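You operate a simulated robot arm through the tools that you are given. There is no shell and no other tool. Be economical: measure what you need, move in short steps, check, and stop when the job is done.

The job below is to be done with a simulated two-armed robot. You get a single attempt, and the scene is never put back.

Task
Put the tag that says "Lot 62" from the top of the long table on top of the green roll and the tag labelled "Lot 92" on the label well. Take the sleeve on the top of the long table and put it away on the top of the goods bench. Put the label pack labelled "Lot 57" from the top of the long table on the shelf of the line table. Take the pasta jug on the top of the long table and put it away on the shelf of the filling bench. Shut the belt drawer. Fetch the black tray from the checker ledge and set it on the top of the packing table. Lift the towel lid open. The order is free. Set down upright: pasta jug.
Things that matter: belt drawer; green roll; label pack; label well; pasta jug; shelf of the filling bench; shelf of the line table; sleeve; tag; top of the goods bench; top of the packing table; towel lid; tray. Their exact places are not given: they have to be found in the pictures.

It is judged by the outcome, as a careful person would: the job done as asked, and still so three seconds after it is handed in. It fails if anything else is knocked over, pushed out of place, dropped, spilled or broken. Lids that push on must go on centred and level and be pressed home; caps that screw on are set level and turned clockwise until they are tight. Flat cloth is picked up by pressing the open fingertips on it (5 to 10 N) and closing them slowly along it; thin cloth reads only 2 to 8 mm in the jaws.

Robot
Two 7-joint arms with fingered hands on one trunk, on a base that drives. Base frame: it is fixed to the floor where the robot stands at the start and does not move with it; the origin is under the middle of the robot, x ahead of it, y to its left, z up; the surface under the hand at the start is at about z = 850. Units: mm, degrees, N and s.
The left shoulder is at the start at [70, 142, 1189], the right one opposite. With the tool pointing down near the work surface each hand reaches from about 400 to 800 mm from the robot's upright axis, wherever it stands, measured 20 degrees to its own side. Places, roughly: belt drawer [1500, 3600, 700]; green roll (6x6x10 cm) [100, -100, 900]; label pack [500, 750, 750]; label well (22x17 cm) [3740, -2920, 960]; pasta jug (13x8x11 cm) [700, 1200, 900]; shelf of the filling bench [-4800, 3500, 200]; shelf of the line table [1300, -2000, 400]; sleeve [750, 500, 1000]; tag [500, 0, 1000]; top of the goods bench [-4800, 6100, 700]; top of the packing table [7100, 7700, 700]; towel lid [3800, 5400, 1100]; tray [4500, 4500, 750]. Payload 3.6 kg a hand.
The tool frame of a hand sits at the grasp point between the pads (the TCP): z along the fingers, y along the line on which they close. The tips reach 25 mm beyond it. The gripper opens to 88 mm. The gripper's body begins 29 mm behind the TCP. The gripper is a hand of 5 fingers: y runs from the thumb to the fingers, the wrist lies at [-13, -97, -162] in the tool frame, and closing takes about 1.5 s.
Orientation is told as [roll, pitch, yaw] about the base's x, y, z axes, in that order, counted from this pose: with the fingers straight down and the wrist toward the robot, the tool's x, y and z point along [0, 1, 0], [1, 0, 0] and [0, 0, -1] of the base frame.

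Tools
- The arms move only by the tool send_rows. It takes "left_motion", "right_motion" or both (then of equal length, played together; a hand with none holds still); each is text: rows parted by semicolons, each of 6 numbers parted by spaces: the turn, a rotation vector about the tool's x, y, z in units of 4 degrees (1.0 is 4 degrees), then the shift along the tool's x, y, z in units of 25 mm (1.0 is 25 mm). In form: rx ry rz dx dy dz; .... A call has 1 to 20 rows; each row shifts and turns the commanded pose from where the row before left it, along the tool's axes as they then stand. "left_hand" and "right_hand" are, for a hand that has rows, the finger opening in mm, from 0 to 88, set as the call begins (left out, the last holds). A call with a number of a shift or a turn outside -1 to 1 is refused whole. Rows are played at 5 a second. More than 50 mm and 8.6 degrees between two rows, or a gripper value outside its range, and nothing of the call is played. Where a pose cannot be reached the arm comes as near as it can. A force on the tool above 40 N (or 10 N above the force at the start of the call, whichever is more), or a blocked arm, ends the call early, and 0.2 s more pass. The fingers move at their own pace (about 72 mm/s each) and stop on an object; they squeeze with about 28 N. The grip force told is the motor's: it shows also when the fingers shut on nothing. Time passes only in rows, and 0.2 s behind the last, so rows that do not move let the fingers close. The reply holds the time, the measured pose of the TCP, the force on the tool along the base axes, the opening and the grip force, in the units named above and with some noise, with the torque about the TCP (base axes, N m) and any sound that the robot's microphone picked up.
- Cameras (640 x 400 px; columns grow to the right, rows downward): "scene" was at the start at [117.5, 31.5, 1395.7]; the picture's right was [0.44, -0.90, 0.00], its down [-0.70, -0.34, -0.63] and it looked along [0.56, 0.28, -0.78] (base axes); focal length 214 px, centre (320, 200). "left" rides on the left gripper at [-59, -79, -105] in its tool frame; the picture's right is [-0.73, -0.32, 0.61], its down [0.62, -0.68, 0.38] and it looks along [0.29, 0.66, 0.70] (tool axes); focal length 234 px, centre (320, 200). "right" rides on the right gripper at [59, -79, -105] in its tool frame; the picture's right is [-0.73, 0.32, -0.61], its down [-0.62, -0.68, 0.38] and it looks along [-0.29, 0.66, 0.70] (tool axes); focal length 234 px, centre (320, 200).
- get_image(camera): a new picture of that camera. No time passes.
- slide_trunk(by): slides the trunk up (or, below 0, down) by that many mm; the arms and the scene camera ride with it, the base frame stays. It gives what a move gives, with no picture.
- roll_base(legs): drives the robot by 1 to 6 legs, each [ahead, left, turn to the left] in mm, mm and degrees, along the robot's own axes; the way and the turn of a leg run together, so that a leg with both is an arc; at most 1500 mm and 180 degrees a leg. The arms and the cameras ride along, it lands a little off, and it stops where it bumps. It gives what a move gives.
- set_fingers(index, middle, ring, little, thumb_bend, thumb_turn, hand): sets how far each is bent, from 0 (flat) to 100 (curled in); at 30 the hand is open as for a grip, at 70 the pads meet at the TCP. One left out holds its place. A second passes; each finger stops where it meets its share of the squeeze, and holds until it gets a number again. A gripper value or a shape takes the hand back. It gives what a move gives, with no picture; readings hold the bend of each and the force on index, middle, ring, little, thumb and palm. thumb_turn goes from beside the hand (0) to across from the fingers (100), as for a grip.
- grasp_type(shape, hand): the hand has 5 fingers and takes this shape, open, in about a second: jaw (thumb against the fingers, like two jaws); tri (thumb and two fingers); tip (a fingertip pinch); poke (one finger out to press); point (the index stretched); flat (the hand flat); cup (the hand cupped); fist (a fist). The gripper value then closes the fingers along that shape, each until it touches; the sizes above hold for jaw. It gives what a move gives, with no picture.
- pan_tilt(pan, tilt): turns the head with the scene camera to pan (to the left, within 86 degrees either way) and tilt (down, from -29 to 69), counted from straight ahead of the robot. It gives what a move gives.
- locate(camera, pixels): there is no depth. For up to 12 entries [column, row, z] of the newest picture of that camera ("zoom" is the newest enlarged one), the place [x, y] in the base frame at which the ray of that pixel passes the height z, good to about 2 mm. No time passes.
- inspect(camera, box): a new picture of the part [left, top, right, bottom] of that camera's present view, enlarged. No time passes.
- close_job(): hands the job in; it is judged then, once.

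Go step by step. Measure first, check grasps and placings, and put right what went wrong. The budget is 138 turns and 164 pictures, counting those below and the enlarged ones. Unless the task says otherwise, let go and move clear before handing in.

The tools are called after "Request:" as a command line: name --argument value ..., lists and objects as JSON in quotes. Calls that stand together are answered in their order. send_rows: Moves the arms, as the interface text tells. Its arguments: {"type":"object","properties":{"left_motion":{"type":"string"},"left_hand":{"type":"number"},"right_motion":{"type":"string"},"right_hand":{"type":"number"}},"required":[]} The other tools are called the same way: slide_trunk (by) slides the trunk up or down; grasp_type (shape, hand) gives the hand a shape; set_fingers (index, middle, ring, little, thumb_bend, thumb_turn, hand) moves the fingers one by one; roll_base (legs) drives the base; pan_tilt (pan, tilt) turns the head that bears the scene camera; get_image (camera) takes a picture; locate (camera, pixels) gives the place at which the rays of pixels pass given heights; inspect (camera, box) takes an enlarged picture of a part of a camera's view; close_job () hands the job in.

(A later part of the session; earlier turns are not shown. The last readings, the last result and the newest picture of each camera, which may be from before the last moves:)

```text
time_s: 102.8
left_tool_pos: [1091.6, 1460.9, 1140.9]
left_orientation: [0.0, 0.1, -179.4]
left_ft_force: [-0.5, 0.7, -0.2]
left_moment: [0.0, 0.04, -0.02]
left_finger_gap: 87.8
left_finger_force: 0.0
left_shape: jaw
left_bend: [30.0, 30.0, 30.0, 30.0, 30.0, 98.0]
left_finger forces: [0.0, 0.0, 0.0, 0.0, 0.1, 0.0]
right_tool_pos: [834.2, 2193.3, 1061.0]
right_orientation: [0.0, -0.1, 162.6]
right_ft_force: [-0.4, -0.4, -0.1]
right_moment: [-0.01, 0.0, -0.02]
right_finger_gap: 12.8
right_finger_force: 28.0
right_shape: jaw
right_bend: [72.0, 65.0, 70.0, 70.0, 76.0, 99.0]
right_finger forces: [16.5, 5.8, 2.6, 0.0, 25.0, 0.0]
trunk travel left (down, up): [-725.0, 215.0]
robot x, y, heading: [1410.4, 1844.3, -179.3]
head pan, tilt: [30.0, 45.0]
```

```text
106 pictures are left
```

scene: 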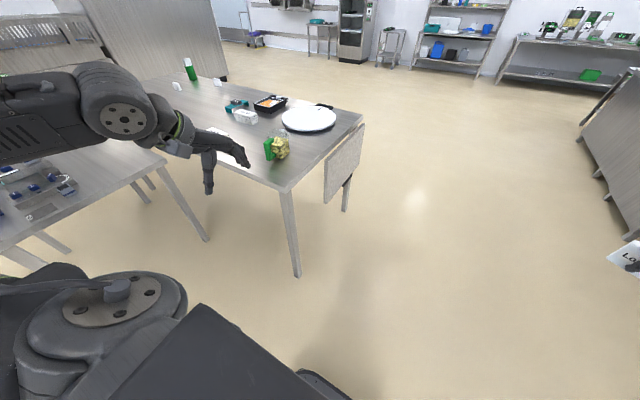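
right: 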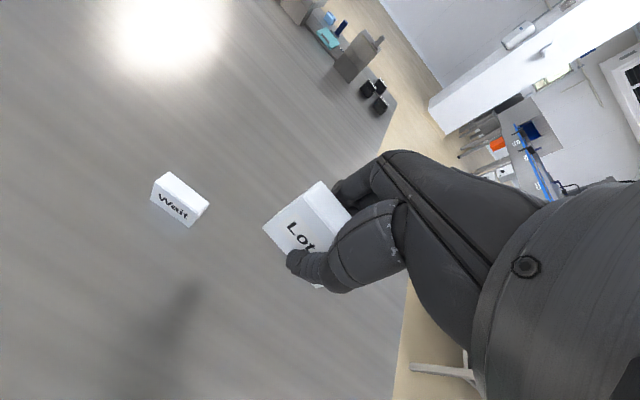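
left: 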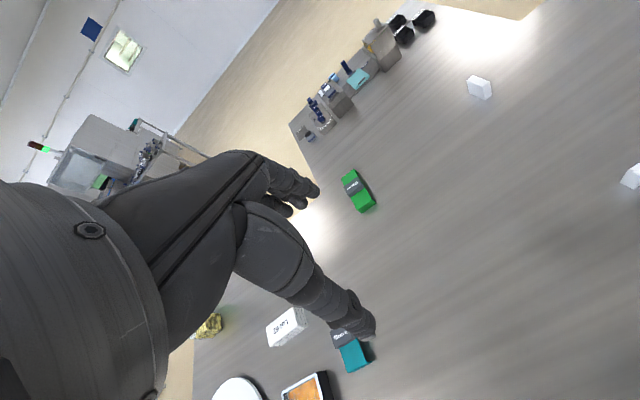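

All clear. I slide left ~760 mm to face the pack and look down.

Request:
roll_base --legs '[[0, 760, 0]]'

Request:
pan_tilt --pan 5 --tilt 50

Request:
get_image --camera "scene"

```text
time_s: 106.9
left_tool_pos: [1096.5, 703.6, 1141.2]
left_orientation: [0.0, 0.0, -179.6]
left_ft_force: [-0.8, 0.0, -0.4]
left_moment: [0.0, 0.0, 0.01]
left_finger_gap: 87.6
left_finger_force: 0.1
left_shape: jaw
left_bend: [30.0, 30.0, 30.0, 30.0, 30.0, 98.0]
left_finger forces: [0.1, 0.0, 0.0, 0.0, 0.0, 0.0]
right_tool_pos: [844.1, 1438.4, 1061.8]
right_orientation: [-0.1, 0.1, 162.2]
right_ft_force: [0.2, 0.5, -0.7]
right_moment: [-0.03, 0.0, 0.0]
right_finger_gap: 13.2
right_finger_force: 28.2
right_shape: jaw
right_bend: [72.0, 65.0, 70.0, 70.0, 76.0, 99.0]
right_finger forces: [16.5, 6.0, 2.6, 0.0, 25.0, 0.0]
trunk travel left (down, up): [-725.0, 215.0]
robot x, y, heading: [1419.2, 1080.0, -179.7]
head pan, tilt: [30.0, 45.0]
```

```text
time_s: 107.8
left_tool_pos: [1095.5, 704.9, 1140.7]
left_orientation: [0.0, 0.0, -179.8]
left_ft_force: [0.5, -0.2, 0.1]
left_moment: [0.0, 0.01, -0.01]
left_finger_gap: 88.0
left_finger_force: 0.1
left_shape: jaw
left_bend: [30.0, 30.0, 30.0, 30.0, 30.0, 98.0]
left_finger forces: [0.0, 0.0, 0.0, 0.0, 0.0, 0.0]
right_tool_pos: [844.3, 1438.2, 1062.0]
right_orientation: [-0.1, -0.1, 162.1]
right_ft_force: [0.6, 1.3, -0.4]
right_moment: [0.01, -0.02, -0.02]
right_finger_gap: 13.2
right_finger_force: 27.9
right_shape: jaw
right_bend: [72.0, 65.0, 70.0, 70.0, 76.0, 99.0]
right_finger forces: [16.6, 5.9, 2.7, 0.0, 25.1, 0.0]
trunk travel left (down, up): [-725.0, 215.0]
robot x, y, heading: [1419.4, 1084.0, -179.8]
head pan, tilt: [5.0, 50.0]
```

```text
105 pictures are left
```

scene: 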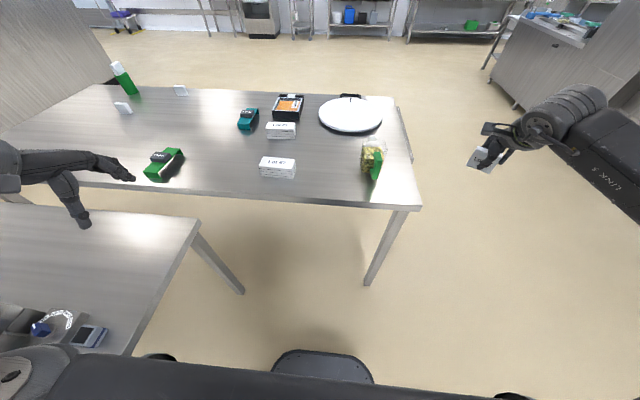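

Pack Lot 57 is at (277,167). I zoom to measure it.

Request:
inspect --camera "scene" --box '[245, 142, 309, 182]'

Request:
inspect --camera "scene" --box '[345, 125, 409, 195]'

```text
10.00 times, centred on (277, 162) of scene
```

zoom: 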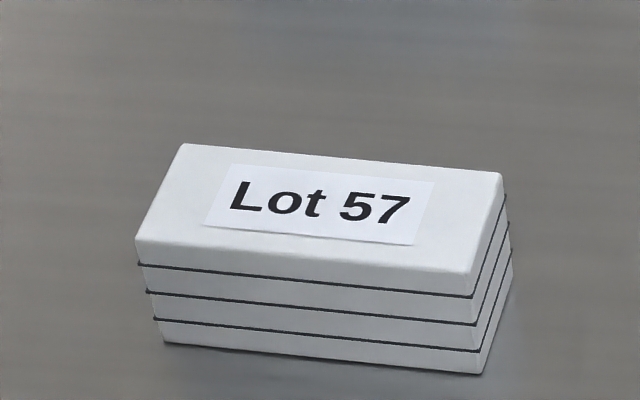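

```text
5.71 times, centred on (377, 160) of scene
```

zoom: 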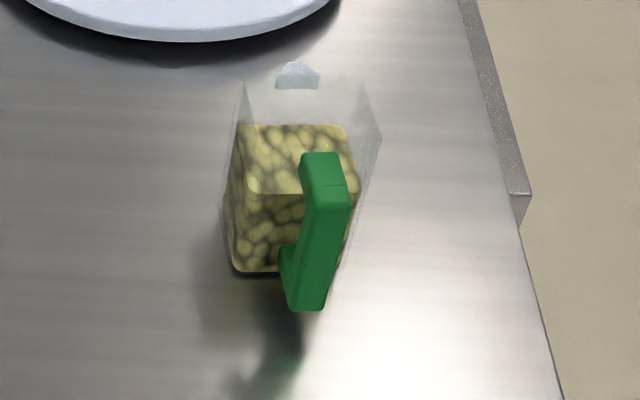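

Request:
locate --camera "scene" --pixels '[[261.5, 176.3, 850], [293.2, 179.4, 850], [258.5, 166, 900], [258.5, 166, 890], [292.2, 169, 900], [292.2, 169, 890], [263.3, 156.3, 895], [295, 159.3, 895], [374, 156, 960], [376, 175, 870]]'

```text
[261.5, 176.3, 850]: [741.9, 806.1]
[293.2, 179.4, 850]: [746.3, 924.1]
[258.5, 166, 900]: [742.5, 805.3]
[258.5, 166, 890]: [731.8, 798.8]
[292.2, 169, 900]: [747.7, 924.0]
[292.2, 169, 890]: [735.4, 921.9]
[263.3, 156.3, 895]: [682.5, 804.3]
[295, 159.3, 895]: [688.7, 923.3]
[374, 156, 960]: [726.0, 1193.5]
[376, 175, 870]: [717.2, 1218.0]
```

The pack's centre is (718,865), 55 deep × 118 × 50, turned -2.4°. I bring the left hand above it at z≈990.

Request:
send_rows --left_motion "0 0 0.65 -0.4 0.944 0.375; 0 0 0 -0.4 0.944 0.375; 0 0 0 -0.4 0.944 0.375; 0 0 0 -0.4 0.944 0.375; 0 0 0 -0.4 0.944 0.375; 0 0 0 -0.4 0.944 0.375; 0 0 0 -0.4 0.944 0.375; 0 0 0 -0.4 0.944 0.375; 0 0 0 -0.4 0.944 0.375; 0 0 0 -0.4 0.944 0.375; 0 0 0 -0.4 0.944 0.375; 0 0 0 -0.4 0.944 0.375; 0 0 0 -0.4 0.944 0.375; 0 0 0 -0.4 0.944 0.375; 0 0 0 -0.4 0.944 0.375; 0 0 0 -0.4 0.944 0.375; 0 0 0 0 0 0" --left_hand 88

Request:
get_image --camera "left"

```text
time_s: 111.4
left_tool_pos: [724.9, 877.3, 990.9]
left_orientation: [0.0, -0.1, 177.8]
left_ft_force: [0.0, -0.9, -0.6]
left_moment: [0.02, -0.01, 0.01]
left_finger_gap: 87.8
left_finger_force: 0.1
left_shape: jaw
left_bend: [30.0, 30.0, 30.0, 30.0, 30.0, 98.0]
left_finger forces: [0.1, 0.1, 0.1, 0.0, 0.0, 0.0]
right_tool_pos: [844.3, 1436.9, 1062.0]
right_orientation: [0.0, -0.1, 162.2]
right_ft_force: [0.3, -0.1, -0.6]
right_moment: [-0.01, 0.0, 0.0]
right_finger_gap: 13.3
right_finger_force: 28.0
right_shape: jaw
right_bend: [72.0, 65.0, 70.0, 70.0, 76.0, 99.0]
right_finger forces: [16.6, 5.9, 2.6, 0.0, 25.0, 0.1]
trunk travel left (down, up): [-725.0, 215.0]
robot x, y, heading: [1418.2, 1078.8, -179.6]
head pan, tilt: [5.0, 50.0]
```

```text
102 pictures are left
```

left: 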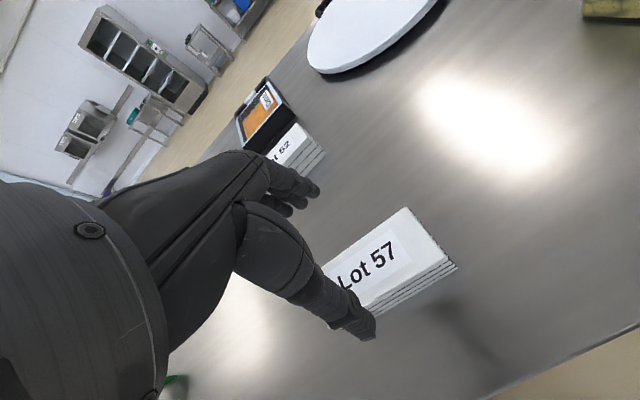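

I correct (-7,-12), descend to z≈880, and close.

Request:
send_rows --left_motion "0 0 0 0.46 0.27 0; 0 0 0 0 0 0.75; 0 0 0 0 0 0.75; 0 0 0 0 0 0.75; 0 0 0 0 0 0.75; 0 0 0 0 0 0.75; 0 0 0 0 0 0.67; 0 0 0 0 0 0"

Request:
send_rows --left_motion "0 0 0 0 0 0; 0 0 0 0 0 0; 0 0 0 0 0 0; 0 0 0 0 0 0; 0 0 0 0 0 0; 0 0 0 0 0 0; 0 0 0 0 0 0; 0 0 0 0 0 0; 0 0 0 0 0 0" --left_hand 20

Request:
send_rows --left_motion "0 0 0 0 0 -0.6; 0 0 0 0 0 -0.8; 0 0 0 0 0 -0.8; 0 0 0 0 0 -0.8; 0 0 0 0 0 -0.8; 0 0 0 0 0 -0.8; 0 0 0 0 0 -0.8; 0 0 0 0 0 0"

Request:
get_image --camera "left"

```text
time_s: 113.2
left_tool_pos: [715.7, 864.8, 879.3]
left_orientation: [0.0, 0.0, 177.8]
left_ft_force: [0.8, -0.4, 1.6]
left_moment: [-0.03, 0.0, 0.02]
left_finger_gap: 88.1
left_finger_force: 0.1
left_shape: jaw
left_bend: [30.0, 30.0, 30.0, 30.0, 30.0, 98.0]
left_finger forces: [0.1, 0.0, 0.0, 0.1, 1.6, 0.0]
right_tool_pos: [844.2, 1438.2, 1061.6]
right_orientation: [0.0, -0.1, 162.2]
right_ft_force: [-0.4, 0.1, -0.3]
right_moment: [0.02, 0.03, 0.02]
right_finger_gap: 13.1
right_finger_force: 28.1
right_shape: jaw
right_bend: [72.0, 65.0, 70.0, 70.0, 76.0, 99.0]
right_finger forces: [16.5, 5.9, 2.6, 0.0, 25.0, 0.0]
trunk travel left (down, up): [-725.0, 215.0]
robot x, y, heading: [1421.7, 1079.2, -179.5]
head pan, tilt: [5.0, 50.0]
```

```text
time_s: 115.2
left_tool_pos: [715.2, 865.0, 879.8]
left_orientation: [0.0, 0.1, 177.7]
left_ft_force: [-0.6, -0.4, -1.8]
left_moment: [0.03, 0.02, 0.01]
left_finger_gap: 48.7
left_finger_force: 28.1
left_shape: jaw
left_bend: [74.0, 45.0, 42.0, 43.0, 64.0, 99.0]
left_finger forces: [13.9, 7.5, 3.3, 1.7, 26.3, 0.1]
right_tool_pos: [844.2, 1437.9, 1060.2]
right_orientation: [0.0, 0.0, 162.2]
right_ft_force: [0.7, 0.5, -0.8]
right_moment: [0.02, 0.0, -0.02]
right_finger_gap: 13.1
right_finger_force: 28.1
right_shape: jaw
right_bend: [72.0, 65.0, 70.0, 70.0, 76.0, 99.0]
right_finger forces: [16.6, 5.9, 2.6, 0.1, 25.0, 0.1]
trunk travel left (down, up): [-725.0, 215.0]
robot x, y, heading: [1417.0, 1085.9, -179.7]
head pan, tilt: [5.0, 50.0]
```

```text
time_s: 117.0
left_tool_pos: [716.0, 865.8, 1014.1]
left_orientation: [-0.1, -0.1, 177.7]
left_ft_force: [-0.4, 0.0, -1.4]
left_moment: [-0.03, 0.02, 0.04]
left_finger_gap: 48.6
left_finger_force: 27.6
left_shape: jaw
left_bend: [74.0, 45.0, 42.0, 43.0, 64.0, 98.0]
left_finger forces: [14.1, 7.4, 3.2, 1.5, 26.3, 0.0]
right_tool_pos: [843.5, 1438.6, 1059.6]
right_orientation: [0.0, 0.0, 162.3]
right_ft_force: [-0.1, -0.1, -0.1]
right_moment: [0.0, -0.05, -0.01]
right_finger_gap: 13.3
right_finger_force: 27.9
right_shape: jaw
right_bend: [72.0, 65.0, 70.0, 70.0, 76.0, 99.0]
right_finger forces: [16.6, 5.9, 2.6, 0.0, 25.1, 0.1]
trunk travel left (down, up): [-725.0, 215.0]
robot x, y, heading: [1420.9, 1081.7, -179.6]
head pan, tilt: [5.0, 50.0]
```

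```text
101 pictures are left
```

left: 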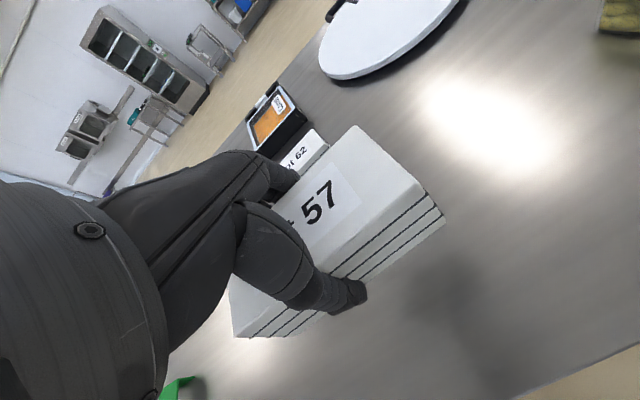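

The pack is securely held. I back away to x≈2150, and slide to y≈-700, then look toward the line table.

Request:
roll_base --legs '[[-730, 0, 0], [0, 1500, 0], [0, 280, 0]]'

Request:
pan_tilt --pan 55 --tilt 35

Request:
get_image --camera "scene"

```text
time_s: 129.6
left_tool_pos: [1472.0, -942.2, 1014.1]
left_orientation: [0.1, 0.0, 178.5]
left_ft_force: [0.1, 0.6, -2.0]
left_moment: [0.0, 0.02, 0.01]
left_finger_gap: 48.6
left_finger_force: 27.5
left_shape: jaw
left_bend: [74.0, 45.0, 42.0, 43.0, 64.0, 98.0]
left_finger forces: [14.1, 7.2, 3.2, 1.5, 26.2, 0.0]
right_tool_pos: [1593.3, -368.9, 1061.4]
right_orientation: [0.0, 0.0, 162.9]
right_ft_force: [-0.4, -0.4, 0.2]
right_moment: [0.01, 0.02, 0.0]
right_finger_gap: 13.2
right_finger_force: 28.6
right_shape: jaw
right_bend: [72.0, 65.0, 70.0, 70.0, 76.0, 99.0]
right_finger forces: [16.6, 6.0, 2.6, 0.1, 25.0, 0.0]
trunk travel left (down, up): [-725.0, 215.0]
robot x, y, heading: [2174.8, -716.4, -178.9]
head pan, tilt: [5.0, 50.0]
```

```text
time_s: 130.8
left_tool_pos: [1472.9, -943.2, 1014.2]
left_orientation: [0.0, -0.1, 178.4]
left_ft_force: [-0.1, 0.0, -2.4]
left_moment: [0.01, 0.04, -0.01]
left_finger_gap: 48.6
left_finger_force: 28.4
left_shape: jaw
left_bend: [74.0, 45.0, 42.0, 43.0, 64.0, 98.0]
left_finger forces: [14.1, 7.3, 3.1, 1.5, 26.2, 0.0]
right_tool_pos: [1592.0, -368.4, 1061.4]
right_orientation: [0.0, 0.0, 163.0]
right_ft_force: [-0.7, -0.4, 0.1]
right_moment: [0.02, -0.01, 0.02]
right_finger_gap: 13.2
right_finger_force: 28.5
right_shape: jaw
right_bend: [72.0, 65.0, 70.0, 70.0, 76.0, 99.0]
right_finger forces: [16.7, 5.9, 2.6, 0.0, 25.1, 0.0]
trunk travel left (down, up): [-725.0, 215.0]
robot x, y, heading: [2175.3, -716.9, -178.9]
head pan, tilt: [55.0, 35.0]
```

```text
100 pictures are left
```

scene: 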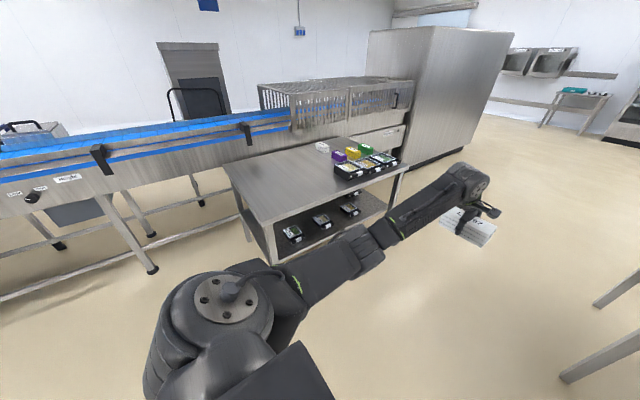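

The line table's top and shelf are visible. I locate its corners.

Request:
locate --camera "scene" --pixels '[[228, 165, 850], [266, 221, 850], [406, 165, 850], [250, 243, 0], [275, 262, 300], [292, 238, 400], [322, 222, 400], [350, 211, 400], [300, 240, 400], [262, 212, 400], [405, 190, 400]]'

Request:
inspect --camera "scene" --box '[215, 120, 425, 270]'

```text
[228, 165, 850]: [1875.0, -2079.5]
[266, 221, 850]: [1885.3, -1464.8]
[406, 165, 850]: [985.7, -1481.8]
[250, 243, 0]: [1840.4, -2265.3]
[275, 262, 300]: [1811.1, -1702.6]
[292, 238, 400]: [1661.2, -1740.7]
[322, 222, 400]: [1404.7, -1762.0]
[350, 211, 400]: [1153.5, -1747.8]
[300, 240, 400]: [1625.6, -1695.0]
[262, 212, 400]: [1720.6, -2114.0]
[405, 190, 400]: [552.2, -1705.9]
```

```text
2.67 times, centred on (320, 195) of scene
```

zoom: 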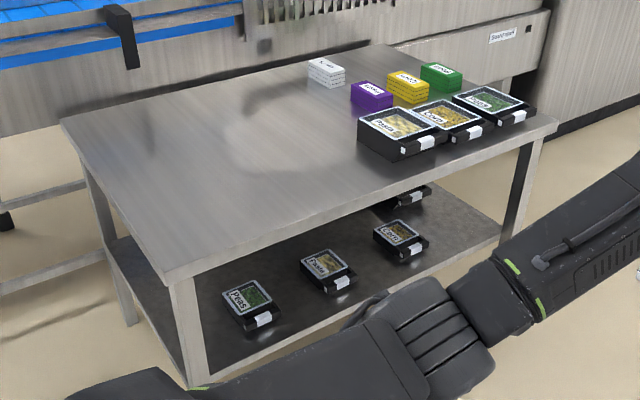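

I'll approach from the table's open end (x≈1885), placing on the shelf's free end strip. First I check the conveyor's clearance there and shelf height.

Request:
locate --camera "scene" --pixels '[[5, 215, 900], [100, 190, 900], [152, 272, 0], [50, 290, 100], [271.3, 264.4, 300], [271.3, 264.4, 400], [387.5, 208, 300], [387.5, 208, 400], [387.5, 208, 350], [295, 245, 350], [295, 245, 300]]'

Request:
roll_base --legs '[[-420, 0, -0.8], [0, 700, 0]]'

Request:
slide_trunk --by -400

Request:
pan_tilt --pan 15 --tilt 35

Request:
get_image --camera "scene"

```text
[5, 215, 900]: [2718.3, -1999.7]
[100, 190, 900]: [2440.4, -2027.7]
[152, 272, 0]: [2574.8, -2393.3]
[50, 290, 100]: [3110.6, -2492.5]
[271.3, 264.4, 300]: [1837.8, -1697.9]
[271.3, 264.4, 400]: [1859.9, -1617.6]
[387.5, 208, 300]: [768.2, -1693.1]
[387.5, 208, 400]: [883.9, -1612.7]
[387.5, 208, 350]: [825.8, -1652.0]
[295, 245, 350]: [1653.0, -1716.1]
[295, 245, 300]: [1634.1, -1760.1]
```

```text
time_s: 136.8
left_tool_pos: [1895.1, -1626.6, 1014.5]
left_orientation: [0.1, 0.0, 178.0]
left_ft_force: [0.6, -1.2, -2.4]
left_moment: [-0.01, 0.01, -0.03]
left_finger_gap: 48.8
left_finger_force: 27.9
left_shape: jaw
left_bend: [74.0, 45.0, 42.0, 43.0, 64.0, 98.0]
left_finger forces: [14.2, 7.3, 3.3, 1.6, 26.3, 0.1]
right_tool_pos: [2019.7, -1053.9, 1061.4]
right_orientation: [0.0, 0.0, 162.4]
right_ft_force: [0.2, 0.4, -0.5]
right_moment: [0.0, -0.01, 0.02]
right_finger_gap: 13.2
right_finger_force: 27.8
right_shape: jaw
right_bend: [72.0, 65.0, 70.0, 70.0, 76.0, 99.0]
right_finger forces: [16.7, 5.9, 2.6, 0.0, 25.0, 0.0]
trunk travel left (down, up): [-725.0, 215.0]
robot x, y, heading: [2594.6, -1410.4, -179.4]
head pan, tilt: [55.0, 35.0]
```

```text
time_s: 139.1
left_tool_pos: [1893.1, -1626.9, 776.8]
left_orientation: [-0.3, -1.9, 177.8]
left_ft_force: [4.6, 1.0, 21.1]
left_moment: [-0.06, 0.27, 0.01]
left_finger_gap: 48.0
left_finger_force: 27.9
left_shape: jaw
left_bend: [75.0, 45.0, 43.0, 44.0, 65.0, 97.0]
left_finger forces: [15.3, 8.6, 3.8, 1.7, 33.8, 0.0]
right_tool_pos: [2021.6, -1054.5, 809.0]
right_orientation: [0.1, -0.2, 162.6]
right_ft_force: [-0.1, -0.4, -0.5]
right_moment: [-0.02, -0.02, 0.01]
right_finger_gap: 13.3
right_finger_force: 28.1
right_shape: jaw
right_bend: [72.0, 65.0, 70.0, 70.0, 76.0, 99.0]
right_finger forces: [16.5, 5.8, 2.7, 0.0, 25.1, 0.0]
trunk travel left (down, up): [-472.0, 468.0]
robot x, y, heading: [2594.5, -1406.1, -179.1]
head pan, tilt: [55.0, 35.0]
stopped: the force on the tool passed its limit at 52 N (the readings are from after the stop); the commanded pose is now the measured one
```

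```text
time_s: 140.2
left_tool_pos: [1895.0, -1626.1, 774.5]
left_orientation: [-0.2, -1.8, 178.0]
left_ft_force: [-2.9, -2.4, 30.0]
left_moment: [-0.19, 0.67, -0.03]
left_finger_gap: 48.1
left_finger_force: 28.4
left_shape: jaw
left_bend: [75.0, 44.0, 42.0, 44.0, 66.0, 98.0]
left_finger forces: [18.1, 10.4, 4.5, 2.5, 30.4, 0.0]
right_tool_pos: [2023.6, -1054.4, 810.5]
right_orientation: [0.1, -0.2, 162.5]
right_ft_force: [-0.6, 0.1, -0.5]
right_moment: [-0.01, 0.01, 0.03]
right_finger_gap: 13.0
right_finger_force: 27.7
right_shape: jaw
right_bend: [72.0, 65.0, 70.0, 70.0, 76.0, 99.0]
right_finger forces: [16.7, 5.8, 2.7, 0.0, 25.1, 0.1]
trunk travel left (down, up): [-472.0, 468.0]
robot x, y, heading: [2596.7, -1406.8, -179.2]
head pan, tilt: [15.0, 35.0]
```

```text
98 pictures are left
```

scene: 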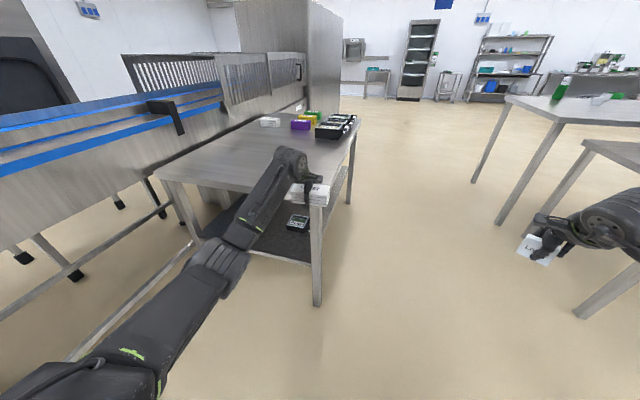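

My descent touched the pack onto the line table's edge — its top is at about z=750, not 850. I raise the trunk and check the pack in the hand.

Request:
slide_trunk --by 80

Request:
get_image --camera "left"

Request:
inspect --camera "scene" --box '[140, 90, 400, 310]'

```text
time_s: 141.3
left_tool_pos: [1890.7, -1626.3, 848.7]
left_orientation: [0.0, -1.2, 178.0]
left_ft_force: [0.2, -0.5, -2.5]
left_moment: [0.0, 0.01, -0.01]
left_finger_gap: 47.9
left_finger_force: 27.9
left_shape: jaw
left_bend: [74.0, 45.0, 43.0, 44.0, 66.0, 98.0]
left_finger forces: [14.6, 7.7, 3.2, 1.8, 27.6, 0.1]
right_tool_pos: [2018.8, -1056.3, 887.0]
right_orientation: [0.1, 0.1, 162.5]
right_ft_force: [-1.0, 0.2, -0.1]
right_moment: [-0.02, 0.01, -0.02]
right_finger_gap: 13.3
right_finger_force: 27.7
right_shape: jaw
right_bend: [72.0, 65.0, 70.0, 70.0, 76.0, 99.0]
right_finger forces: [16.6, 5.8, 2.6, 0.0, 25.2, 0.0]
trunk travel left (down, up): [-552.0, 388.0]
robot x, y, heading: [2598.9, -1408.6, -179.5]
head pan, tilt: [15.0, 35.0]
```

```text
97 pictures are left
```

left: 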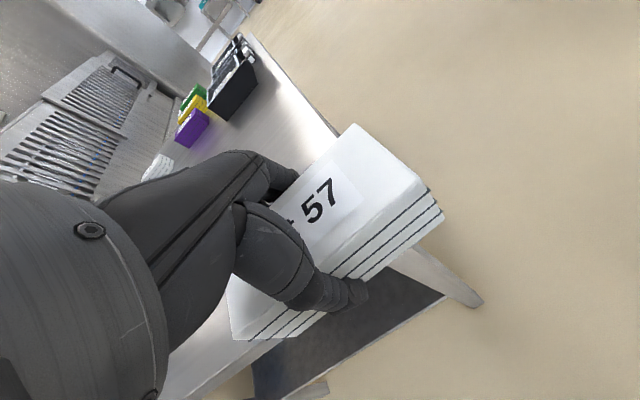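

```text
1.82 times, centred on (270, 200) of scene
```

zoom: 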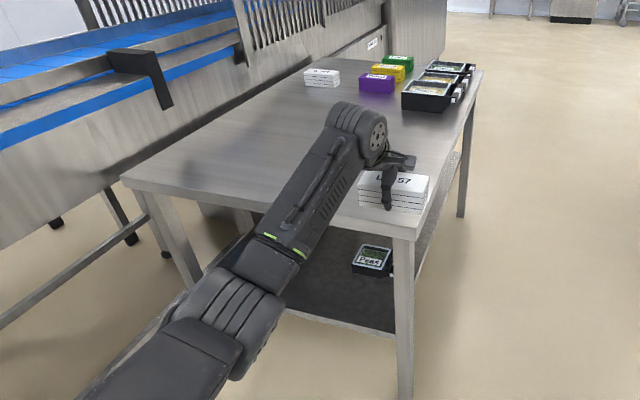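

The pack is unharmed. I locate the table end edge and shelf end edge.

Request:
locate --camera "zoom" --pixels '[[122, 180, 750], [413, 240, 750], [483, 72, 750], [393, 332, 300], [393, 332, 350], [393, 332, 400], [393, 332, 250], [245, 300, 300], [245, 300, 350], [353, 272, 350], [390, 277, 350], [462, 152, 350]]'

```text
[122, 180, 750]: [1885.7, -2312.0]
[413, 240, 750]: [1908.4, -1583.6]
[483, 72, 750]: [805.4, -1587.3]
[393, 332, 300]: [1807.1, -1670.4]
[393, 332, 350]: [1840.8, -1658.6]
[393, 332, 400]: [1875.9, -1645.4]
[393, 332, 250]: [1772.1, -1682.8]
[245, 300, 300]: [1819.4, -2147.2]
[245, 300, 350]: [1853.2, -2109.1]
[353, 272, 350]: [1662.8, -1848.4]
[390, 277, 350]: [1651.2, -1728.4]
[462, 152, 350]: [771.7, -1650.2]
```

Table end is x≈1905 at z=750, the shelf's end strip between the Peas tray (x<1665) and x≈1855 is free. I back off, shift left 150, and lower the trunk in the open.

Request:
roll_base --legs '[[-270, 0, 0], [0, 150, 0]]'

Request:
slide_trunk --by -390

Request:
pan_tilt --pan 12 --tilt 25

Request:
get_image --camera "scene"

Request:
get_image --camera "left"

```text
time_s: 144.2
left_tool_pos: [2165.0, -1772.5, 848.9]
left_orientation: [-0.2, -1.3, 177.7]
left_ft_force: [0.8, 0.0, -1.7]
left_moment: [0.01, 0.02, 0.01]
left_finger_gap: 48.2
left_finger_force: 27.8
left_shape: jaw
left_bend: [74.0, 45.0, 43.0, 44.0, 66.0, 98.0]
left_finger forces: [14.7, 7.6, 3.2, 1.8, 27.5, 0.0]
right_tool_pos: [2294.3, -1202.3, 887.5]
right_orientation: [0.0, -0.1, 162.4]
right_ft_force: [0.2, -0.8, -0.2]
right_moment: [0.02, 0.02, -0.04]
right_finger_gap: 13.1
right_finger_force: 28.8
right_shape: jaw
right_bend: [72.0, 65.0, 70.0, 70.0, 76.0, 99.0]
right_finger forces: [16.6, 5.8, 2.6, 0.0, 25.1, 0.0]
trunk travel left (down, up): [-552.0, 388.0]
robot x, y, heading: [2869.5, -1554.4, -179.7]
head pan, tilt: [15.0, 35.0]
```

```text
time_s: 148.0
left_tool_pos: [2166.0, -1772.4, 460.3]
left_orientation: [-0.2, -1.3, 177.8]
left_ft_force: [0.1, -1.0, -1.7]
left_moment: [-0.04, 0.01, -0.01]
left_finger_gap: 48.0
left_finger_force: 28.1
left_shape: jaw
left_bend: [74.0, 45.0, 43.0, 44.0, 66.0, 98.0]
left_finger forces: [14.6, 7.8, 3.3, 1.7, 27.5, 0.0]
right_tool_pos: [2293.4, -1200.6, 497.7]
right_orientation: [0.0, 0.0, 162.5]
right_ft_force: [-0.2, -0.2, 0.4]
right_moment: [-0.01, 0.0, 0.02]
right_finger_gap: 13.1
right_finger_force: 28.0
right_shape: jaw
right_bend: [72.0, 65.0, 70.0, 70.0, 76.0, 99.0]
right_finger forces: [16.7, 5.8, 2.6, 0.0, 25.1, 0.0]
trunk travel left (down, up): [-162.0, 778.0]
robot x, y, heading: [2869.2, -1553.7, -179.7]
head pan, tilt: [15.0, 35.0]
```

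```text
time_s: 148.7
left_tool_pos: [2165.4, -1772.9, 460.9]
left_orientation: [-0.1, -1.3, 177.8]
left_ft_force: [-0.5, -1.3, -2.9]
left_moment: [0.01, 0.01, 0.0]
left_finger_gap: 48.1
left_finger_force: 28.3
left_shape: jaw
left_bend: [74.0, 45.0, 43.0, 44.0, 66.0, 98.0]
left_finger forces: [14.7, 7.8, 3.2, 1.6, 27.5, 0.0]
right_tool_pos: [2295.6, -1199.6, 498.4]
right_orientation: [0.0, 0.0, 162.5]
right_ft_force: [-0.2, -0.9, -1.2]
right_moment: [0.0, -0.05, 0.02]
right_finger_gap: 13.0
right_finger_force: 27.8
right_shape: jaw
right_bend: [72.0, 65.0, 70.0, 70.0, 76.0, 99.0]
right_finger forces: [16.6, 5.8, 2.6, 0.1, 25.1, 0.0]
trunk travel left (down, up): [-162.0, 778.0]
robot x, y, heading: [2872.0, -1552.1, -179.3]
head pan, tilt: [12.0, 25.0]
```

```text
95 pictures are left
```

scene: 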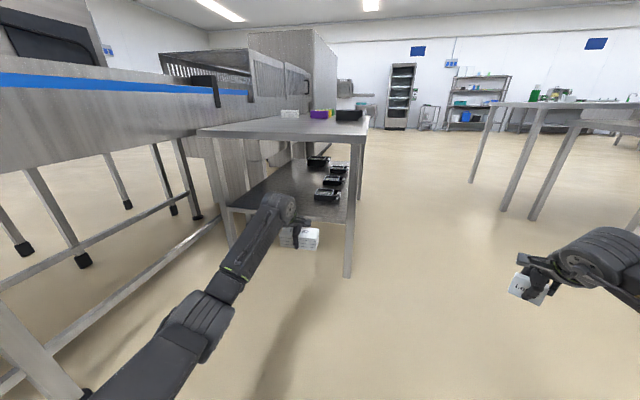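

```text
94 pictures are left
```

left: 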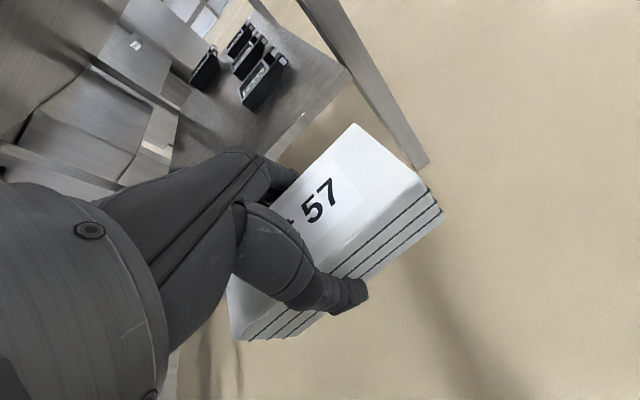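

Request:
inspect --camera "scene" --box '[190, 100, 382, 280]'

Request:
inspect --camera "left" --box '[120, 0, 440, 200]'

Request:
locate --camera "zoom" --pixels '[[298, 242, 300], [298, 242, 350], [298, 242, 400], [415, 240, 400], [240, 210, 350], [240, 210, 300]]'

```text
2.22 times, centred on (286, 190) of scene
```

zoom: 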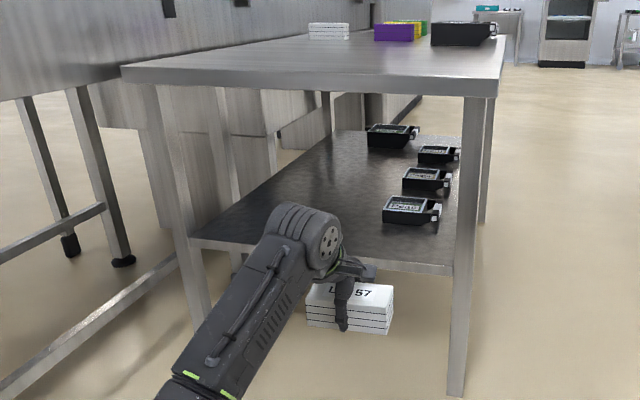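

```text
2.00 times, centred on (280, 100) of left
```

zoom: 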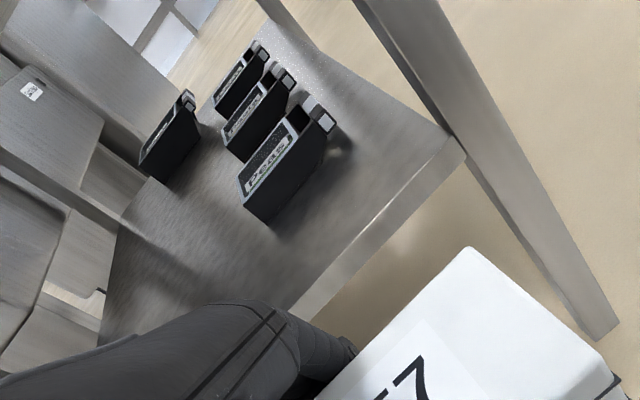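

```text
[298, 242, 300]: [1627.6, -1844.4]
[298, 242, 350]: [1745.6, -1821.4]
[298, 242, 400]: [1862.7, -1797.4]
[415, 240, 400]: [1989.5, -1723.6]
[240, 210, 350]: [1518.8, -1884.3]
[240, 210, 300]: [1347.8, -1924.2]
```

Request:
locate --camera "zoom" --pixels '[[445, 140, 300], [445, 140, 350], [445, 140, 400], [370, 225, 350], [370, 225, 300], [275, 228, 300], [275, 228, 350]]'

Request:
locate --camera "scene" --pixels '[[344, 219, 300], [344, 219, 350], [344, 219, 400], [227.5, 207, 300], [227.5, 207, 350], [340.5, 145, 740], [248, 136, 740]]'

```text
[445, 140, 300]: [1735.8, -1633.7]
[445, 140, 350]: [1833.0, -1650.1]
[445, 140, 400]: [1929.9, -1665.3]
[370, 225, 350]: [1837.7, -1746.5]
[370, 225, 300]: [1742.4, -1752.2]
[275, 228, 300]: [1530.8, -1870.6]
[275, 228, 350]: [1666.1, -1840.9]
```

```text
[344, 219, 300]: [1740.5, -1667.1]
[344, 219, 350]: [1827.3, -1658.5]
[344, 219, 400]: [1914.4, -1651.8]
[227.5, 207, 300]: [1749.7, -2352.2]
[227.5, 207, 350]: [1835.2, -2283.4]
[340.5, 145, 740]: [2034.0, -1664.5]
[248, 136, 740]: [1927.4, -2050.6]
```

Triangulation gives shelf z≈358, its end edge x≈1846, Peas tray up to x≈1690. I lower 40 mm, level the hand, and drive the pack in to x≈1772.

Request:
send_rows --left_motion "-0.33 0 0 0 0 0; 0 0 0 0 0 0"

Request:
slide_trunk --by -40

Request:
roll_base --legs '[[390, 0, 0]]'

Request:
get_image --camera "left"

Request:
get_image --camera "scene"

```text
time_s: 149.3
left_tool_pos: [2165.5, -1771.5, 461.1]
left_orientation: [-0.1, -2.6, 177.8]
left_ft_force: [-0.5, 0.7, -1.3]
left_moment: [-0.01, 0.0, 0.02]
left_finger_gap: 47.8
left_finger_force: 28.3
left_shape: jaw
left_bend: [74.0, 45.0, 43.0, 44.0, 66.0, 98.0]
left_finger forces: [14.7, 7.7, 3.1, 1.8, 27.5, 0.0]
right_tool_pos: [2295.8, -1201.2, 497.1]
right_orientation: [0.0, 0.0, 162.3]
right_ft_force: [1.3, -0.4, 0.2]
right_moment: [-0.01, 0.02, -0.01]
right_finger_gap: 13.1
right_finger_force: 28.0
right_shape: jaw
right_bend: [72.0, 65.0, 70.0, 70.0, 76.0, 99.0]
right_finger forces: [16.8, 5.8, 2.6, 0.0, 25.1, 0.1]
trunk travel left (down, up): [-162.0, 778.0]
robot x, y, heading: [2872.9, -1554.8, -179.6]
head pan, tilt: [12.0, 25.0]
```

```text
time_s: 150.1
left_tool_pos: [2165.1, -1773.5, 420.7]
left_orientation: [-0.1, -2.7, 177.8]
left_ft_force: [0.3, 0.1, -2.6]
left_moment: [-0.04, -0.01, 0.0]
left_finger_gap: 48.2
left_finger_force: 27.6
left_shape: jaw
left_bend: [74.0, 45.0, 43.0, 44.0, 66.0, 98.0]
left_finger forces: [14.7, 7.7, 3.3, 1.8, 27.6, 0.0]
right_tool_pos: [2295.4, -1200.3, 458.3]
right_orientation: [0.0, 0.0, 162.3]
right_ft_force: [0.0, 0.3, -0.5]
right_moment: [0.02, 0.01, 0.01]
right_finger_gap: 13.2
right_finger_force: 27.7
right_shape: jaw
right_bend: [72.0, 65.0, 70.0, 70.0, 76.0, 99.0]
right_finger forces: [16.7, 5.7, 2.6, 0.0, 25.1, 0.0]
trunk travel left (down, up): [-122.0, 818.0]
robot x, y, heading: [2869.9, -1556.0, -179.3]
head pan, tilt: [12.0, 25.0]
```

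```text
time_s: 152.6
left_tool_pos: [1782.3, -1777.9, 421.2]
left_orientation: [-0.1, -2.5, 177.8]
left_ft_force: [-0.6, -0.2, -1.8]
left_moment: [-0.02, -0.01, -0.01]
left_finger_gap: 48.1
left_finger_force: 27.9
left_shape: jaw
left_bend: [74.0, 45.0, 43.0, 44.0, 66.0, 98.0]
left_finger forces: [14.7, 7.7, 3.2, 1.8, 27.4, 0.1]
right_tool_pos: [1912.0, -1205.2, 457.9]
right_orientation: [0.0, 0.0, 162.5]
right_ft_force: [0.5, 0.2, -0.7]
right_moment: [0.02, 0.0, 0.01]
right_finger_gap: 13.3
right_finger_force: 28.7
right_shape: jaw
right_bend: [72.0, 65.0, 70.0, 70.0, 76.0, 99.0]
right_finger forces: [16.7, 5.8, 2.6, 0.0, 25.1, 0.0]
trunk travel left (down, up): [-122.0, 818.0]
robot x, y, heading: [2489.8, -1553.5, -179.6]
head pan, tilt: [12.0, 25.0]
```

```text
91 pictures are left
```

left: 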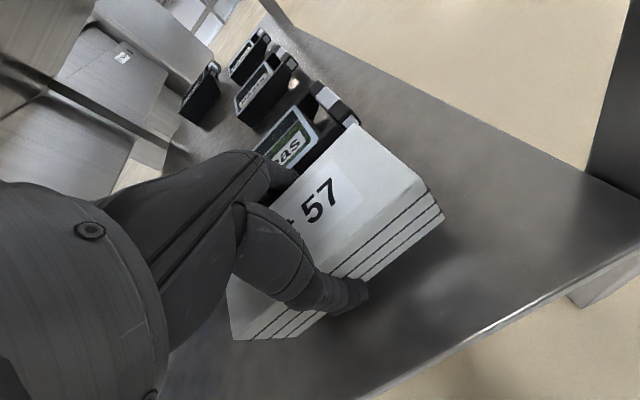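

```text
90 pictures are left
```

scene: 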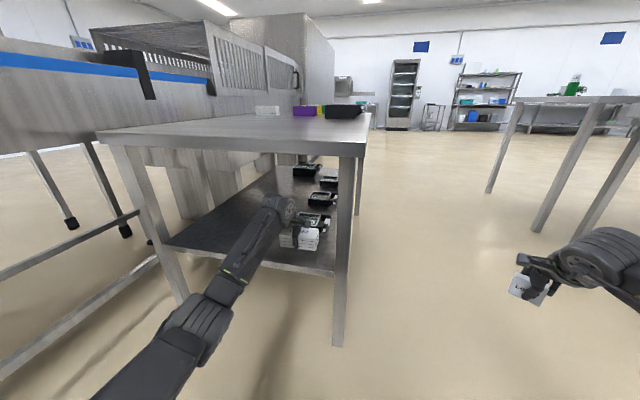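

The levelling sign was wrong (pitch -2.6), I'll undo it. I check the Peas tray's nearest point against the pack's far side.

Request:
locate --camera "left" --pixels '[[352, 125, 370], [352, 125, 390], [325, 135, 400], [355, 125, 420]]'

Request:
send_rows --left_motion "0.65 0 0 0 0 0; 0 0 0 0 0 0.3; 0 0 0 0 0 0.3; 0 0 0 0 0 0"

```text
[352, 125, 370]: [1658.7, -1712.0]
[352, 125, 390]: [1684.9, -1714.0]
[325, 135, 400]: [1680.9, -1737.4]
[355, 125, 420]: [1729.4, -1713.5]
```

```text
time_s: 153.6
left_tool_pos: [1783.7, -1777.7, 404.7]
left_orientation: [0.0, 0.0, 177.8]
left_ft_force: [0.9, -0.7, -3.5]
left_moment: [0.0, 0.03, -0.01]
left_finger_gap: 48.0
left_finger_force: 28.9
left_shape: jaw
left_bend: [74.0, 45.0, 43.0, 44.0, 66.0, 98.0]
left_finger forces: [14.7, 7.6, 3.4, 1.7, 27.5, 0.0]
right_tool_pos: [1911.7, -1205.2, 458.0]
right_orientation: [-0.1, 0.0, 162.5]
right_ft_force: [-0.5, -0.1, -1.0]
right_moment: [-0.01, -0.01, -0.01]
right_finger_gap: 13.6
right_finger_force: 27.8
right_shape: jaw
right_bend: [72.0, 65.0, 70.0, 70.0, 76.0, 99.0]
right_finger forces: [16.7, 5.8, 2.7, 0.0, 25.1, 0.0]
trunk travel left (down, up): [-122.0, 818.0]
robot x, y, heading: [2489.2, -1558.4, -179.5]
head pan, tilt: [12.0, 25.0]
```

Clear by >40 mm. I lower 16 mm and read the force.

Request:
send_rows --left_motion "0 0 0 0 0 0.22; 0 0 0 0 0 0.22; 0 0 0 0 0 0.2; 0 0 0 0 0 0"

Request:
send_rows --left_motion "0 0 0 0 0 0.1; 0 0 0 0 0 0"

```text
time_s: 154.6
left_tool_pos: [1784.8, -1776.7, 388.5]
left_orientation: [-0.1, 0.0, 177.9]
left_ft_force: [0.3, 0.2, -1.4]
left_moment: [0.03, 0.01, -0.05]
left_finger_gap: 48.0
left_finger_force: 27.4
left_shape: jaw
left_bend: [74.0, 45.0, 43.0, 44.0, 66.0, 98.0]
left_finger forces: [14.7, 7.6, 3.2, 1.7, 27.4, 0.0]
right_tool_pos: [1911.3, -1206.4, 458.6]
right_orientation: [0.0, 0.0, 162.5]
right_ft_force: [0.0, 0.4, -0.4]
right_moment: [0.0, 0.02, -0.02]
right_finger_gap: 13.1
right_finger_force: 28.3
right_shape: jaw
right_bend: [72.0, 65.0, 70.0, 70.0, 76.0, 99.0]
right_finger forces: [16.8, 5.8, 2.6, 0.1, 25.0, 0.1]
trunk travel left (down, up): [-122.0, 818.0]
robot x, y, heading: [2489.4, -1559.2, -179.3]
head pan, tilt: [12.0, 25.0]
```

```text
time_s: 155.2
left_tool_pos: [1783.8, -1776.7, 387.2]
left_orientation: [-0.1, 0.0, 177.9]
left_ft_force: [0.1, -0.1, 3.7]
left_moment: [0.04, -0.25, -0.07]
left_finger_gap: 48.0
left_finger_force: 28.1
left_shape: jaw
left_bend: [74.0, 45.0, 43.0, 44.0, 66.0, 98.0]
left_finger forces: [14.7, 7.7, 3.3, 1.8, 27.6, 0.0]
right_tool_pos: [1912.3, -1205.6, 458.7]
right_orientation: [0.0, -0.1, 162.4]
right_ft_force: [0.2, -0.2, 0.4]
right_moment: [0.0, 0.03, 0.01]
right_finger_gap: 13.1
right_finger_force: 28.1
right_shape: jaw
right_bend: [72.0, 65.0, 70.0, 70.0, 76.0, 99.0]
right_finger forces: [16.7, 5.9, 2.7, 0.0, 25.1, 0.1]
trunk travel left (down, up): [-122.0, 818.0]
robot x, y, heading: [2486.5, -1558.0, -179.3]
head pan, tilt: [12.0, 25.0]
```

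Contact felt. I open, lift 55 mm, and look.

Request:
send_rows --left_motion "0 0 0 0 0 0.03; 0 0 0 0 0 0; 0 0 0 0 0 0; 0 0 0 0 0 0; 0 0 0 0 0 0; 0 0 0 0 0 0; 0 0 0 0 0 0" --left_hand 88

Request:
send_rows --left_motion "0 0 0 0 0 -0.3; 0 0 0 0 0 -0.5; 0 0 0 0 0 -0.5; 0 0 0 0 0 -0.5; 0 0 0 0 0 -0.4; 0 0 0 0 0 0"

Request:
get_image --camera "left"

```text
time_s: 156.8
left_tool_pos: [1784.3, -1777.0, 387.3]
left_orientation: [-0.1, 0.0, 177.9]
left_ft_force: [0.5, 0.1, 2.7]
left_moment: [0.0, 0.0, 0.02]
left_finger_gap: 87.8
left_finger_force: 0.1
left_shape: jaw
left_bend: [30.0, 30.0, 30.0, 30.0, 30.0, 98.0]
left_finger forces: [0.6, 0.1, 0.0, 0.0, 2.1, 0.0]
right_tool_pos: [1911.7, -1206.3, 457.3]
right_orientation: [-0.1, -0.2, 162.5]
right_ft_force: [-0.5, -1.0, -0.8]
right_moment: [0.01, 0.0, -0.01]
right_finger_gap: 13.1
right_finger_force: 28.0
right_shape: jaw
right_bend: [72.0, 65.0, 70.0, 70.0, 76.0, 99.0]
right_finger forces: [16.7, 5.9, 2.6, 0.0, 25.1, 0.0]
trunk travel left (down, up): [-122.0, 818.0]
robot x, y, heading: [2487.9, -1558.8, -179.6]
head pan, tilt: [12.0, 25.0]
```

```text
time_s: 158.2
left_tool_pos: [1783.5, -1777.8, 441.1]
left_orientation: [-0.1, 0.0, 177.8]
left_ft_force: [-1.0, 0.3, -0.8]
left_moment: [0.0, 0.0, -0.03]
left_finger_gap: 87.6
left_finger_force: 0.3
left_shape: jaw
left_bend: [30.0, 30.0, 30.0, 30.0, 30.0, 97.0]
left_finger forces: [0.0, 0.0, 0.1, 0.0, 0.0, 0.0]
right_tool_pos: [1912.4, -1206.3, 457.0]
right_orientation: [0.0, 0.0, 162.6]
right_ft_force: [-0.8, 0.2, -0.2]
right_moment: [0.01, -0.02, -0.02]
right_finger_gap: 13.2
right_finger_force: 28.3
right_shape: jaw
right_bend: [72.0, 65.0, 70.0, 70.0, 76.0, 99.0]
right_finger forces: [16.7, 5.7, 2.6, 0.1, 25.1, 0.0]
trunk travel left (down, up): [-122.0, 818.0]
robot x, y, heading: [2490.0, -1558.2, -179.5]
head pan, tilt: [12.0, 25.0]
```

```text
89 pictures are left
```

left: 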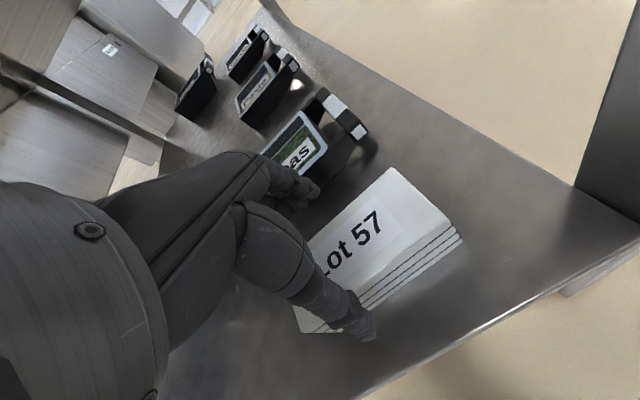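

The pack sits on the shelf. I raise 10 mm more and drive back out, then raise the trunk.

Request:
send_rows --left_motion "0 0 0 0 0 -0.4; 0 0 0 0 0 0"

Request:
roll_base --legs '[[-420, 0, 0]]'

Request:
get_image --camera "scene"

Request:
slide_trunk --by 700

Request:
pan_tilt --pan 80 --tilt 25

Request:
get_image --camera "scene"

```text
time_s: 158.8
left_tool_pos: [1782.4, -1779.0, 452.6]
left_orientation: [0.0, 0.0, 177.9]
left_ft_force: [-0.4, 0.7, -0.5]
left_moment: [-0.04, -0.01, -0.03]
left_finger_gap: 87.8
left_finger_force: 0.1
left_shape: jaw
left_bend: [30.0, 30.0, 30.0, 30.0, 30.0, 97.0]
left_finger forces: [0.1, 0.0, 0.0, 0.0, 0.1, 0.0]
right_tool_pos: [1911.4, -1205.1, 457.0]
right_orientation: [0.0, 0.1, 162.6]
right_ft_force: [0.0, 0.6, -0.4]
right_moment: [0.01, 0.01, 0.0]
right_finger_gap: 13.4
right_finger_force: 28.0
right_shape: jaw
right_bend: [72.0, 65.0, 70.0, 70.0, 76.0, 99.0]
right_finger forces: [16.7, 5.9, 2.6, 0.0, 25.1, 0.0]
trunk travel left (down, up): [-122.0, 818.0]
robot x, y, heading: [2487.8, -1556.7, -179.4]
head pan, tilt: [12.0, 25.0]
```

```text
time_s: 161.3
left_tool_pos: [2202.1, -1767.5, 451.8]
left_orientation: [-0.1, 0.0, 177.2]
left_ft_force: [0.1, -0.5, 0.5]
left_moment: [0.0, 0.03, 0.02]
left_finger_gap: 87.8
left_finger_force: 0.1
left_shape: jaw
left_bend: [30.0, 30.0, 30.0, 30.0, 30.0, 97.0]
left_finger forces: [0.0, 0.0, 0.0, 0.0, 0.1, 0.0]
right_tool_pos: [2338.6, -1197.1, 458.2]
right_orientation: [-0.1, 0.0, 161.8]
right_ft_force: [-0.2, -0.5, -0.5]
right_moment: [0.0, 0.0, -0.01]
right_finger_gap: 13.3
right_finger_force: 28.3
right_shape: jaw
right_bend: [72.0, 65.0, 70.0, 70.0, 76.0, 99.0]
right_finger forces: [16.6, 5.8, 2.6, 0.0, 25.2, 0.1]
trunk travel left (down, up): [-122.0, 818.0]
robot x, y, heading: [2911.6, -1555.0, 180.0]
head pan, tilt: [12.0, 25.0]
```

```text
88 pictures are left
```

scene: 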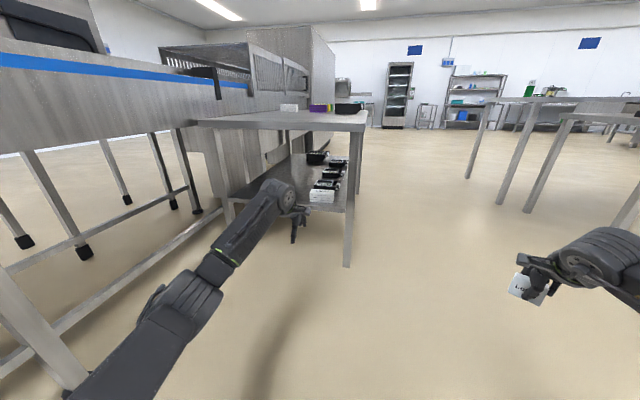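

```text
refused: 700 is not a number from -400 to 400
```

```text
time_s: 162.7
left_tool_pos: [2202.9, -1768.3, 452.3]
left_orientation: [-0.1, 0.0, 177.2]
left_ft_force: [0.6, 0.2, -0.2]
left_moment: [0.02, 0.0, -0.01]
left_finger_gap: 87.6
left_finger_force: 0.1
left_shape: jaw
left_bend: [30.0, 30.0, 30.0, 30.0, 30.0, 97.0]
left_finger forces: [0.0, 0.0, 0.0, 0.0, 0.0, 0.1]
right_tool_pos: [2337.9, -1196.1, 458.9]
right_orientation: [0.0, -0.1, 161.8]
right_ft_force: [0.3, 1.1, 0.3]
right_moment: [-0.02, 0.01, 0.0]
right_finger_gap: 13.2
right_finger_force: 28.0
right_shape: jaw
right_bend: [72.0, 65.0, 70.0, 70.0, 76.0, 99.0]
right_finger forces: [16.7, 5.7, 2.7, 0.1, 25.1, 0.0]
trunk travel left (down, up): [-122.0, 818.0]
robot x, y, heading: [2915.9, -1556.4, 179.7]
head pan, tilt: [80.0, 25.0]
```

```text
87 pictures are left
```

scene: 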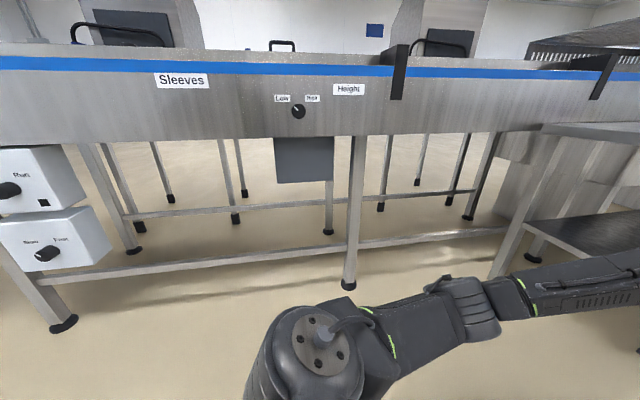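

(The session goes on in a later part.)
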